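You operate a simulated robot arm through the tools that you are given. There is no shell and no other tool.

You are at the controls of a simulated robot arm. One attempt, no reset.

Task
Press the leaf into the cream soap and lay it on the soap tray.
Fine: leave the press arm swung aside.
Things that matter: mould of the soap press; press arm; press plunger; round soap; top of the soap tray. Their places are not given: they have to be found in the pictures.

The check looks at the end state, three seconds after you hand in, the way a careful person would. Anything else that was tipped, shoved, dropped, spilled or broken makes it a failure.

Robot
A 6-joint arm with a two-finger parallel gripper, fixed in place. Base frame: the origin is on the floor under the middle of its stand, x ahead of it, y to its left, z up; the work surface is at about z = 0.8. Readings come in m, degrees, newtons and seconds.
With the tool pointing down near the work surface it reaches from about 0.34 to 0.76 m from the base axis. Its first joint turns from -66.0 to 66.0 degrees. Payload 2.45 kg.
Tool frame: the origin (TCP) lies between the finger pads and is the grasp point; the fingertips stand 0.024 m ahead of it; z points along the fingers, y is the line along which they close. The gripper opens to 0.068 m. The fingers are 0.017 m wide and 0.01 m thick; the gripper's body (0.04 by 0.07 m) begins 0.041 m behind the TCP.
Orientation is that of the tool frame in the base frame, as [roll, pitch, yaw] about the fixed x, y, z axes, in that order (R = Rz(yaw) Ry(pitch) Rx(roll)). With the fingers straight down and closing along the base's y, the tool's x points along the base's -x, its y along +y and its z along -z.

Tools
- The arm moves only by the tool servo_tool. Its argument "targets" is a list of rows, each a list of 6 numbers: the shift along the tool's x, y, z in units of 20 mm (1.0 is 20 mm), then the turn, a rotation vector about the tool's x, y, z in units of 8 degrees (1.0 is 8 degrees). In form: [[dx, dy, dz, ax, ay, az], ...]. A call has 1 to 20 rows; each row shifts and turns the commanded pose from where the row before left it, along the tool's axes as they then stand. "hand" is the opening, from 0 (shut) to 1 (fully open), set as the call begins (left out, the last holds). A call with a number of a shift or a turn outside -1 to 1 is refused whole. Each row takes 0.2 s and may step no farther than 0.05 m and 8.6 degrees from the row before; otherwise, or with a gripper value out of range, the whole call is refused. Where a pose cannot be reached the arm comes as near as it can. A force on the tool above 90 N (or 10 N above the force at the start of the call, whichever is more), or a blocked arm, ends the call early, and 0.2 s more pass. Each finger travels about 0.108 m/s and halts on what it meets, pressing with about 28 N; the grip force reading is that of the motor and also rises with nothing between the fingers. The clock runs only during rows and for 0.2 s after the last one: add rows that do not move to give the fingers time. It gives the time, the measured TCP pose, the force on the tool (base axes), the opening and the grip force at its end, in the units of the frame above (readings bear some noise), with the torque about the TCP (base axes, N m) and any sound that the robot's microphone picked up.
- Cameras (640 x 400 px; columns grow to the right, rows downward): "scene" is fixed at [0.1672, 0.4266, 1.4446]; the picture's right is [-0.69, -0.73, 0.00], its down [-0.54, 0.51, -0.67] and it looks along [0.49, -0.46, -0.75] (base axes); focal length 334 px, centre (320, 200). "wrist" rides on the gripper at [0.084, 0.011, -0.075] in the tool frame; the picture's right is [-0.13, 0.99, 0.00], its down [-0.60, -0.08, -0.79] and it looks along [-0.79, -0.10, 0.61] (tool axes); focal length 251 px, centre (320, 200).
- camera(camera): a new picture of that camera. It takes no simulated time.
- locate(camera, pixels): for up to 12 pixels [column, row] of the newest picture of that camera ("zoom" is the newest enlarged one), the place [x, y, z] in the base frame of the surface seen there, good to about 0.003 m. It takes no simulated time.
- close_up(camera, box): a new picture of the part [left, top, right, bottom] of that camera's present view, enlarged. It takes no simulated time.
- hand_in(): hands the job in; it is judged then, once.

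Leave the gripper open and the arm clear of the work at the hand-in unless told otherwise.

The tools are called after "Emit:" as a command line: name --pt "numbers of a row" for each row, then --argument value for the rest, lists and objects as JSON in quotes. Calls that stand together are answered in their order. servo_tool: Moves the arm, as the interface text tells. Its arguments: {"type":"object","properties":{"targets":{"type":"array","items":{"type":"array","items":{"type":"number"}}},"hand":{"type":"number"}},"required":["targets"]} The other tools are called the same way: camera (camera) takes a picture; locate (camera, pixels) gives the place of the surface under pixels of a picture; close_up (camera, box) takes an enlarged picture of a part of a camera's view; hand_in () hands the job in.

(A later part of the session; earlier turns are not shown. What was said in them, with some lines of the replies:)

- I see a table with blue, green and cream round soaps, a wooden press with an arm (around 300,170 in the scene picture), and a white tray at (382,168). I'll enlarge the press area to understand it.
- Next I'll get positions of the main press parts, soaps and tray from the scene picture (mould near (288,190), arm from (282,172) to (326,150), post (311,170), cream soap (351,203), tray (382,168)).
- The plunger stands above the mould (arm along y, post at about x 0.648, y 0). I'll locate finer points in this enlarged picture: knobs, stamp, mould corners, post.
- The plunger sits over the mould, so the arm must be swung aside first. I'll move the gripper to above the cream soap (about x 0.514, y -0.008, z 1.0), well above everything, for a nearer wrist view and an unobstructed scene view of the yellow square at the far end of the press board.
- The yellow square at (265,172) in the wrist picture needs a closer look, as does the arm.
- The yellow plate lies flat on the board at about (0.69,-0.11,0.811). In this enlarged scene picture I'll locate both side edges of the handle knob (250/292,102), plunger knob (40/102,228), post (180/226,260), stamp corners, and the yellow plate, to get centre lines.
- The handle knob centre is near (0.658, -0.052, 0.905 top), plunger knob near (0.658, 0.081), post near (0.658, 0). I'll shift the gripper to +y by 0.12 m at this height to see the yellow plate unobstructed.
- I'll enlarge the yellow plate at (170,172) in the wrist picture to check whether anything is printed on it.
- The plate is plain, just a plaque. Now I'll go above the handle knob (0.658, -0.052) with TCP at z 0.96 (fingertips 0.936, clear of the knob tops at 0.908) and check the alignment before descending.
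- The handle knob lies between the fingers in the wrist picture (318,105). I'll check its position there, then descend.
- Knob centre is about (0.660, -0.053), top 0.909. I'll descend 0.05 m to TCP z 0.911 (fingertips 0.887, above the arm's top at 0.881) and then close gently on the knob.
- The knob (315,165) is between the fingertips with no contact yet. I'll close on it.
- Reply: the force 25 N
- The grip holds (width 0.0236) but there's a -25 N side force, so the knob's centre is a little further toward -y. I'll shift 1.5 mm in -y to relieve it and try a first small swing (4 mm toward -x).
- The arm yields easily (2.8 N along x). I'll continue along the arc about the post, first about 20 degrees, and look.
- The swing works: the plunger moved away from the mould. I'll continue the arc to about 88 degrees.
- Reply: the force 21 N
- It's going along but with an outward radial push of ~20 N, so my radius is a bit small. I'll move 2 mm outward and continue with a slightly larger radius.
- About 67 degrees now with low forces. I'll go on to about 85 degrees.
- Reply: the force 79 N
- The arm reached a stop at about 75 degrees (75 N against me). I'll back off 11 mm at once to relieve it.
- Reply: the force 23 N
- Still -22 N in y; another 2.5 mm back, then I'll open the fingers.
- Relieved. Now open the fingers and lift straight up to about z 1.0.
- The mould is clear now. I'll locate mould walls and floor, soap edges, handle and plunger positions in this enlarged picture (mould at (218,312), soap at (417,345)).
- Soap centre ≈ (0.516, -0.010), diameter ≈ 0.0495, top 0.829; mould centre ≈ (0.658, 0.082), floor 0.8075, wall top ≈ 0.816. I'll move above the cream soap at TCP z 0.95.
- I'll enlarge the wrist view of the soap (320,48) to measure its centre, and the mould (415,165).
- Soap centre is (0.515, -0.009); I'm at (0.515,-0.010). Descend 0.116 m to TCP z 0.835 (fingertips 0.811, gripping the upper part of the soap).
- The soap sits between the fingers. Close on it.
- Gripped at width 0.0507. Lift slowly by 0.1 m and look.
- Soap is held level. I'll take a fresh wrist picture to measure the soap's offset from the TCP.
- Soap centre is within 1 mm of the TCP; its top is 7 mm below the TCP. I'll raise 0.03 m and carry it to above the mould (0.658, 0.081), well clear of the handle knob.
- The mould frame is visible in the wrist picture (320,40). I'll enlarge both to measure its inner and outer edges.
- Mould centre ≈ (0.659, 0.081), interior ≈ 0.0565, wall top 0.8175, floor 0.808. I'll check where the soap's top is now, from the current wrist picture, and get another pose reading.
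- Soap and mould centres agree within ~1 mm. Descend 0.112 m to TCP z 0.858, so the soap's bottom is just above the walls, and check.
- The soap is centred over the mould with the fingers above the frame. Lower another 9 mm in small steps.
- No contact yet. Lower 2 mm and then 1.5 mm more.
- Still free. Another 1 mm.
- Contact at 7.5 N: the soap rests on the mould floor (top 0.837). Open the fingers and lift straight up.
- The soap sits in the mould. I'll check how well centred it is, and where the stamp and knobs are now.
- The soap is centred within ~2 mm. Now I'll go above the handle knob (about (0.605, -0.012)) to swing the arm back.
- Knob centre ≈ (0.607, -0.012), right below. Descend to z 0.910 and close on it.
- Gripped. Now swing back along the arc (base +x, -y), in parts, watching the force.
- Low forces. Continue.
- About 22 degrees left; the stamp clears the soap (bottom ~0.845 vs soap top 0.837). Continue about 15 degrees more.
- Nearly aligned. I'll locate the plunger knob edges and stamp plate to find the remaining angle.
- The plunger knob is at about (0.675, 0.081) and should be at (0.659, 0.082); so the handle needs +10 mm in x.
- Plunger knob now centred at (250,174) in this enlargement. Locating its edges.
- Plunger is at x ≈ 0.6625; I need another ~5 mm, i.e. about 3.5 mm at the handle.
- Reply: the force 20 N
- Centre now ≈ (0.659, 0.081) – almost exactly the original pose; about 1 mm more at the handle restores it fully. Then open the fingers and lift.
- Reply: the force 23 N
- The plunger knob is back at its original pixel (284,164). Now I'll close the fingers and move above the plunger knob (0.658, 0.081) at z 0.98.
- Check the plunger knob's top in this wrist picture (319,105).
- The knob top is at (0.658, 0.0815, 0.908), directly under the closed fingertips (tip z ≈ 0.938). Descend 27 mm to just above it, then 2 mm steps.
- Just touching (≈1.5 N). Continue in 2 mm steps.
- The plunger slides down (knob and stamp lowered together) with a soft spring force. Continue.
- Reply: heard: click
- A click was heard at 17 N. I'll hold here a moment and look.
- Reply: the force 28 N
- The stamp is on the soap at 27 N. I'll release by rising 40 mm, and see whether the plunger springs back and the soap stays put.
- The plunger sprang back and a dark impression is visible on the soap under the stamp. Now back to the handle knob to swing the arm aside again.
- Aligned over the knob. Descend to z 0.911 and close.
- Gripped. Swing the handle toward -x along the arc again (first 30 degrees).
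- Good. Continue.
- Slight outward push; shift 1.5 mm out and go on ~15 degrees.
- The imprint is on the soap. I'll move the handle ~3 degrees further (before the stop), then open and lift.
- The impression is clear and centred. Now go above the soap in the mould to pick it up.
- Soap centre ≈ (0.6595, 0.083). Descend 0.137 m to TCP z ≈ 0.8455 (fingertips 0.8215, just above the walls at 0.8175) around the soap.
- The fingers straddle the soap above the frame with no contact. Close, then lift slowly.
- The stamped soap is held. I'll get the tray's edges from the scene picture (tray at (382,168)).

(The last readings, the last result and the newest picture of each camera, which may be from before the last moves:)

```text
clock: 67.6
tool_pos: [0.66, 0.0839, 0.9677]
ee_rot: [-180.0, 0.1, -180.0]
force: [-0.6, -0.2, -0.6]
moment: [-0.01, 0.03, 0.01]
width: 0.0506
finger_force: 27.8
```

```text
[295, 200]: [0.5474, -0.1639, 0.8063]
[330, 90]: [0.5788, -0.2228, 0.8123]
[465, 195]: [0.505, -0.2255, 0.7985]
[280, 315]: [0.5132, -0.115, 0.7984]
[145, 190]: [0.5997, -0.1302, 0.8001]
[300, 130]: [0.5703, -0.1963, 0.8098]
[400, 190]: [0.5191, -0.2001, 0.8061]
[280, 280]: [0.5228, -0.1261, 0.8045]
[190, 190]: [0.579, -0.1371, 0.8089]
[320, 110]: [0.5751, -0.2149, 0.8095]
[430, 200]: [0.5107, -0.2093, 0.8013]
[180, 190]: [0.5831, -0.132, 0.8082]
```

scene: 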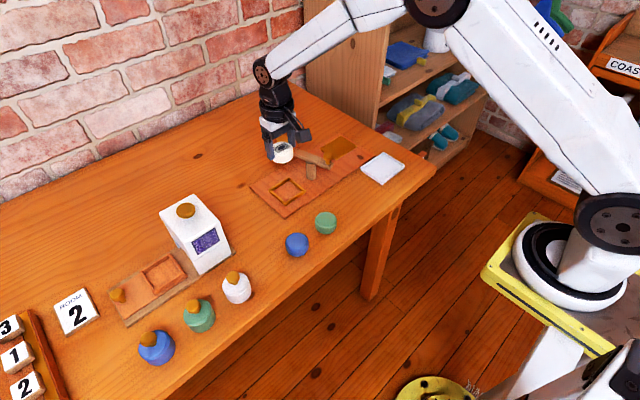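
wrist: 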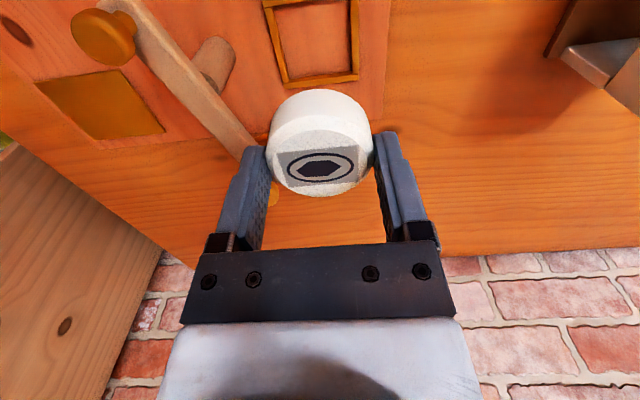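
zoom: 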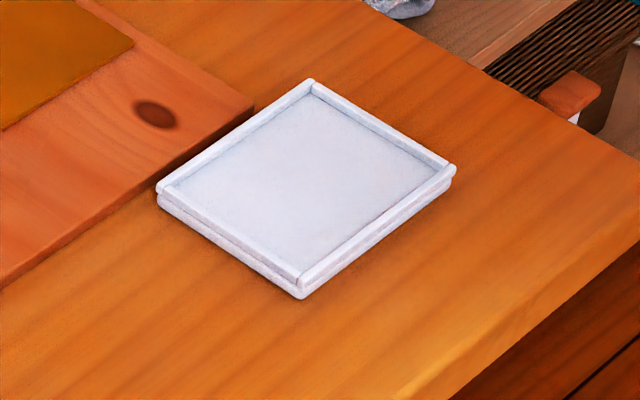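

Tray centre ≈ (0.548, -0.1725), floor ≈ 0.808, rim ≈ 0.814. Raise to z 1.0 and carry the soap there.

Emit:
servo_tool --pt "0 0 -0.8 0 0 0" --pt "0 0 -0.8 0 0 0" --pt "0.4 -0.914 0 0 0 0" --pt "0.4 -0.914 0 0 0 0" --pt "0.4 -0.914 0 0 0 0" --pt "0.4 -0.914 0 0 0 0" --pt "0.4 -0.914 0 0 0 0" --pt "0.4 -0.914 0 0 0 0" --pt "0.4 -0.914 0 0 0 0" --pt "0.4 -0.914 0 0 0 0" --pt "0.4 -0.914 0 0 0 0" --pt "0.4 -0.914 0 0 0 0" --pt "0.4 -0.914 0 0 0 0" --pt "0.4 -0.914 0 0 0 0" --pt "0.4 -0.914 0 0 0 0" --pt "0.4 -0.914 0 0 0 0" --pt "0 0 0 0 0 0"

Emit:
camera --camera "wrist"

Emit:
camera --camera "scene"

```text
clock: 71.2
tool_pos: [0.5476, -0.174, 1.0011]
ee_rot: [180.0, 0.1, 179.9]
force: [-0.3, 0.1, -0.4]
moment: [0.01, 0.03, 0.01]
width: 0.0506
finger_force: 27.6
```

```text
taken
```

wrist: 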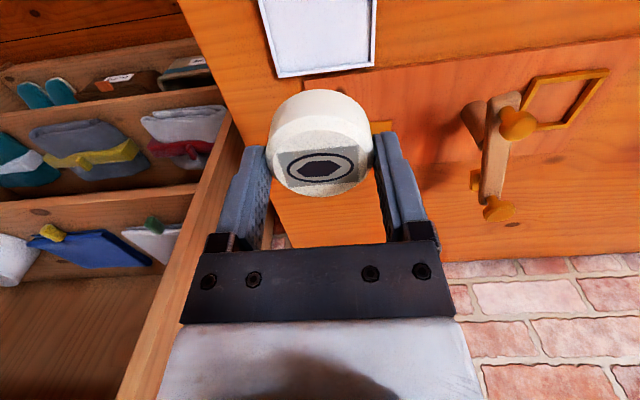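

```text
taken
```

scene: 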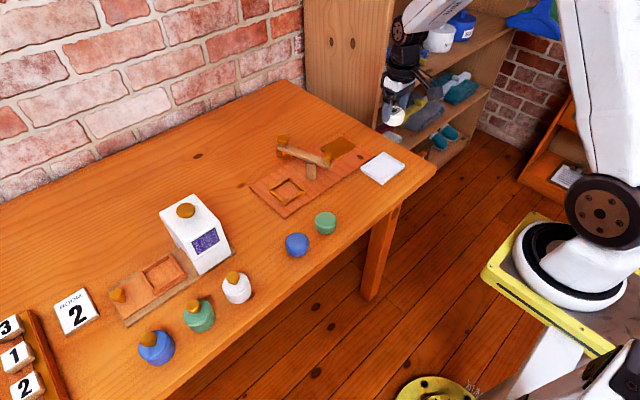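

Check the tray's edges from this wrist view (far edge near rows 70–77).

Emit:
locate --camera "wrist" --pixels '[[280, 76], [376, 64], [262, 10], [376, 10], [325, 70], [320, 20], [320, 50], [268, 30], [373, 30]]'

```text
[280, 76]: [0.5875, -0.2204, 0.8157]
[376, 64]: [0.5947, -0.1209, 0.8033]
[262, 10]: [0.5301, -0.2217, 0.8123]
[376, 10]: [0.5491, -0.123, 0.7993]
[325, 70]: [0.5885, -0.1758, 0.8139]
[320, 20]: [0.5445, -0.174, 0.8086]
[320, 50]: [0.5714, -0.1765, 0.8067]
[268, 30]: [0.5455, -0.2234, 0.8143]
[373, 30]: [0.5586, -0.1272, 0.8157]
```

Tray centre (0.548, -0.174): aligned. Descend 0.147 m to TCP z ≈ 0.8545, then small steps.

Emit:
servo_tool --pt "0 0 1 0 0 0" --pt "0 0 1 0 0 0" --pt "0 0 1 0 0 0" --pt "0 0 1 0 0 0" --pt "0 0 1 0 0 0" --pt "0 0 1 0 0 0" --pt "0 0 0.8 0 0 0" --pt "0 0 0.5 0 0 0" --pt "0 0 0 0 0 0"

Emit:
camera --camera "wrist"

Emit:
close_up --camera "scene" --box '[320, 110, 440, 210]'

```text
clock: 73.2
tool_pos: [0.5477, -0.1742, 0.8533]
ee_rot: [-180.0, 0.1, 180.0]
force: [-0.2, 0.4, -1.1]
moment: [0.01, 0.0, 0.0]
width: 0.0503
finger_force: 28.0
```

```text
taken
```

wrist: 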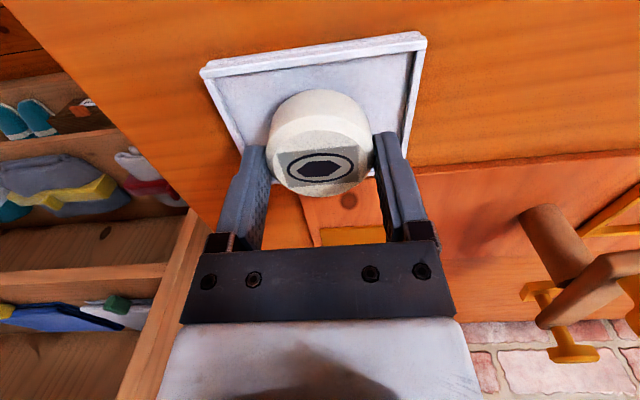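

```text
4.00 times, centred on (380, 160) of scene
```

zoom: 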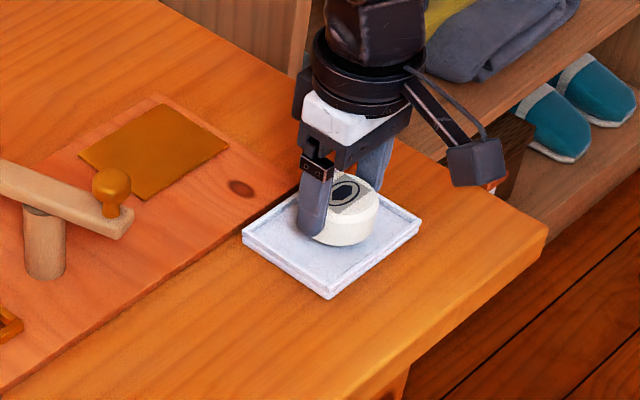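

The soap is just above the tray and centred. Lower in small steps until light contact.

Emit:
servo_tool --pt "0 0 0.15 0 0 0" --pt "0 0 0.1 0 0 0" --pt "0 0 0.1 0 0 0" --pt "0 0 0 0 0 0"

```text
clock: 74.2
tool_pos: [0.547, -0.1747, 0.8469]
ee_rot: [-180.0, 0.1, -179.9]
force: [0.2, -0.6, -0.6]
moment: [-0.02, -0.02, 0.04]
width: 0.0505
finger_force: 28.1
```

No contact yet; 1.2 mm at a time.

Emit:
servo_tool --pt "0 0 0.06 0 0 0" --pt "0 0 0 0 0 0"

Emit:
servo_tool --pt "0 0 0.05 0 0 0" --pt "0 0 0 0 0 0"

```text
clock: 74.8
tool_pos: [0.5482, -0.1749, 0.846]
ee_rot: [180.0, 0.1, 179.9]
force: [-0.5, 0.1, -0.7]
moment: [-0.02, 0.0, 0.04]
width: 0.0506
finger_force: 27.9
```

```text
clock: 75.4
tool_pos: [0.5473, -0.1735, 0.8455]
ee_rot: [180.0, 0.1, 180.0]
force: [0.0, -0.5, -0.1]
moment: [-0.01, -0.01, -0.03]
width: 0.0505
finger_force: 27.4
```

Emit:
servo_tool --pt "0 0 0.05 0 0 0" --pt "0 0 0 0 0 0"

Emit:
close_up --camera "scene" --box '[350, 130, 430, 200]'

```text
clock: 76.0
tool_pos: [0.547, -0.1736, 0.8445]
ee_rot: [-179.9, 0.0, -180.0]
force: [-4.4, -1.0, 12.3]
moment: [0.01, 0.16, 0.0]
width: 0.0504
finger_force: 28.1
```

```text
5.71 times, centred on (390, 165) of scene
```

zoom: 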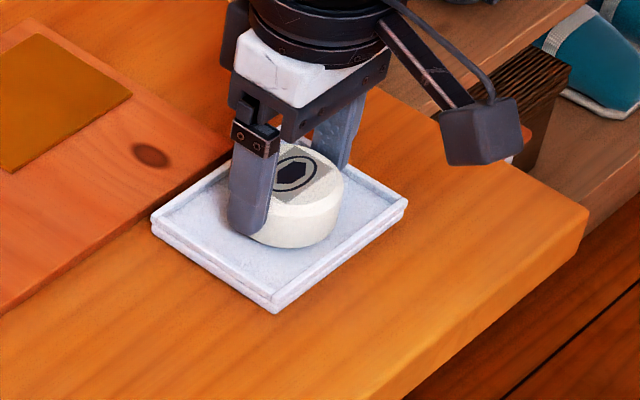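

Contact (12 N): the soap rests on the tray. Relieve slightly, open the fingers fully, then lift straight up.

Emit:
servo_tool --pt "0 0 -0.04 0 0 0" --pt "0 0 0 0 0 0"

Emit:
servo_tool --pt "0 0 0 0 0 0" --pt "0 0 0 0 0 0" --pt "0 0 0 0 0 0" --pt "0 0 -0.3 0 0 0" --pt "0 0 -0.7 0 0 0" --pt "0 0 -1 0 0 0" --pt "0 0 -1 0 0 0" --pt "0 0 -1 0 0 0" --pt "0 0 -1 0 0 0" --pt "0 0 -1 0 0 0" --pt "0 0 -1 0 0 0" --pt "0 0 0 0 0 0" --hand 1

Emit:
camera --camera "scene"

Emit:
camera --camera "wrist"

```text
clock: 76.6
tool_pos: [0.5467, -0.1735, 0.845]
ee_rot: [179.9, 0.1, 179.9]
force: [0.9, -0.5, 0.1]
moment: [0.03, -0.04, 0.0]
width: 0.0504
finger_force: 27.8
```

```text
clock: 79.2
tool_pos: [0.5473, -0.1766, 0.9843]
ee_rot: [-180.0, 0.1, 179.9]
force: [-0.3, 0.3, 0.4]
moment: [0.0, -0.02, -0.01]
width: 0.0683
finger_force: 0.1
```

```text
taken
```

scene: 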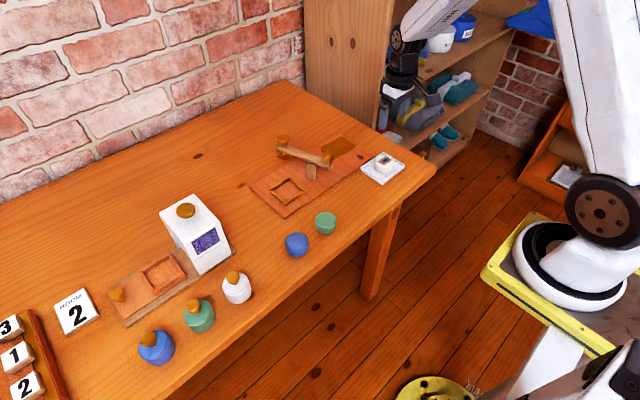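

```text
taken
```

wrist: 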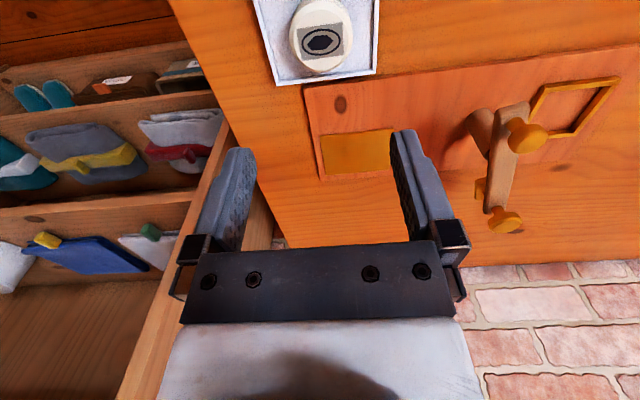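

The stamped cream soap lies on the tray. I'll take a close look, then retreat the arm up and back.

Emit:
close_up --camera "scene" --box '[340, 135, 430, 195]'

Emit:
servo_tool --pt "0 0 -1 0 0 0" --pt "0 0 -1 0 0 0" --pt "0 0 -1 0 0 0" --pt "0 0 -1 0 0 0" --pt "0 0 -1 0 0 0" --pt "0.8 0.8 0 0 0 0" --pt "0.8 0.8 0 0 0 0" --pt "0.8 0.8 0 0 0 0" --pt "0.8 0.8 0 0 0 0" --pt "0.8 0.8 0 0 0 0" --pt "0.8 0.8 0 0 0 0" --pt "0 0 0 0 0 0" --hand 1

Emit:
camera --camera "scene"

Emit:
close_up --camera "scene" --box '[220, 110, 440, 270]'

```text
6.67 times, centred on (385, 165) of scene
```

zoom: 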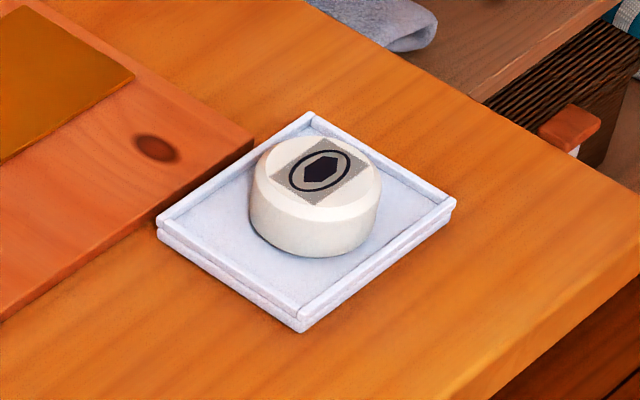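

```text
clock: 81.8
tool_pos: [0.4525, -0.0784, 1.0856]
ee_rot: [-180.0, 0.1, -180.0]
force: [0.5, 0.7, -0.2]
moment: [0.0, 0.01, 0.02]
width: 0.068
finger_force: 0.0
```

```text
taken
```

scene: 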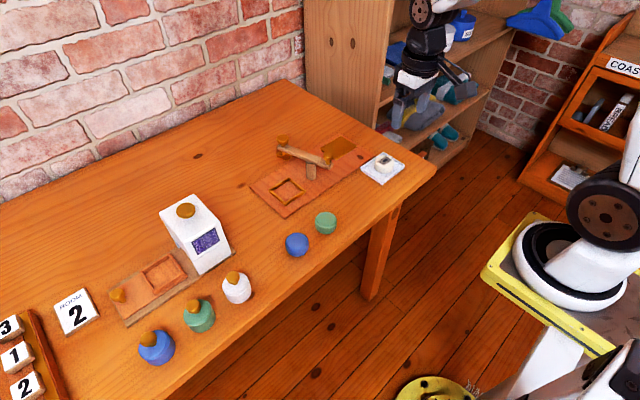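

```text
2.50 times, centred on (330, 190) of scene
```

zoom: 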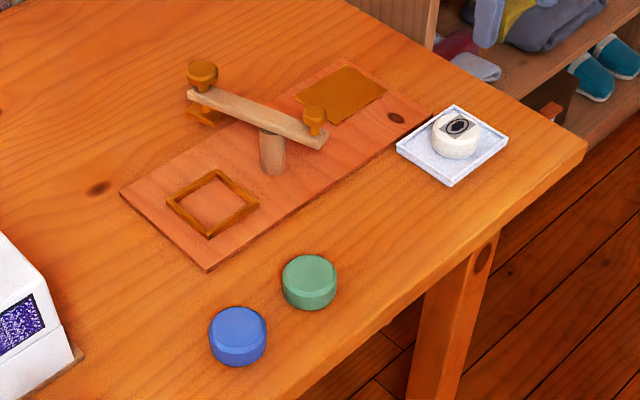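

The cream soap carries the imprint and lies flat on the tray. The press arm is swung aside, the green and blue soaps haven't been touched, and the gripper is open and clear of the work. I'm handing in.

Emit:
hand_in

```text
The job is handed in.
```

I pressed the stamp into the cream soap and laid it, imprint up, in the middle of the soap tray. I've handed the job in, but no result has come back yet.

- **Imprint:** The plunger clicked on contact, and I held it at about 27 N. The mark is clear and centred on the soap. It shows a dark elongated hexagon inside an oval, which I took to be the leaf because it is the press's only stamp.
- **Press arm:** It is swung aside, clear of the empty mould. On the first swing I pushed it against its end stop with about 75 N before backing off. I saw no damage and the board did not move.
- **Everything else:** In the last picture the green and blue soaps, the pots and the rest of the table look unchanged. The gripper is open and raised clear of the work.
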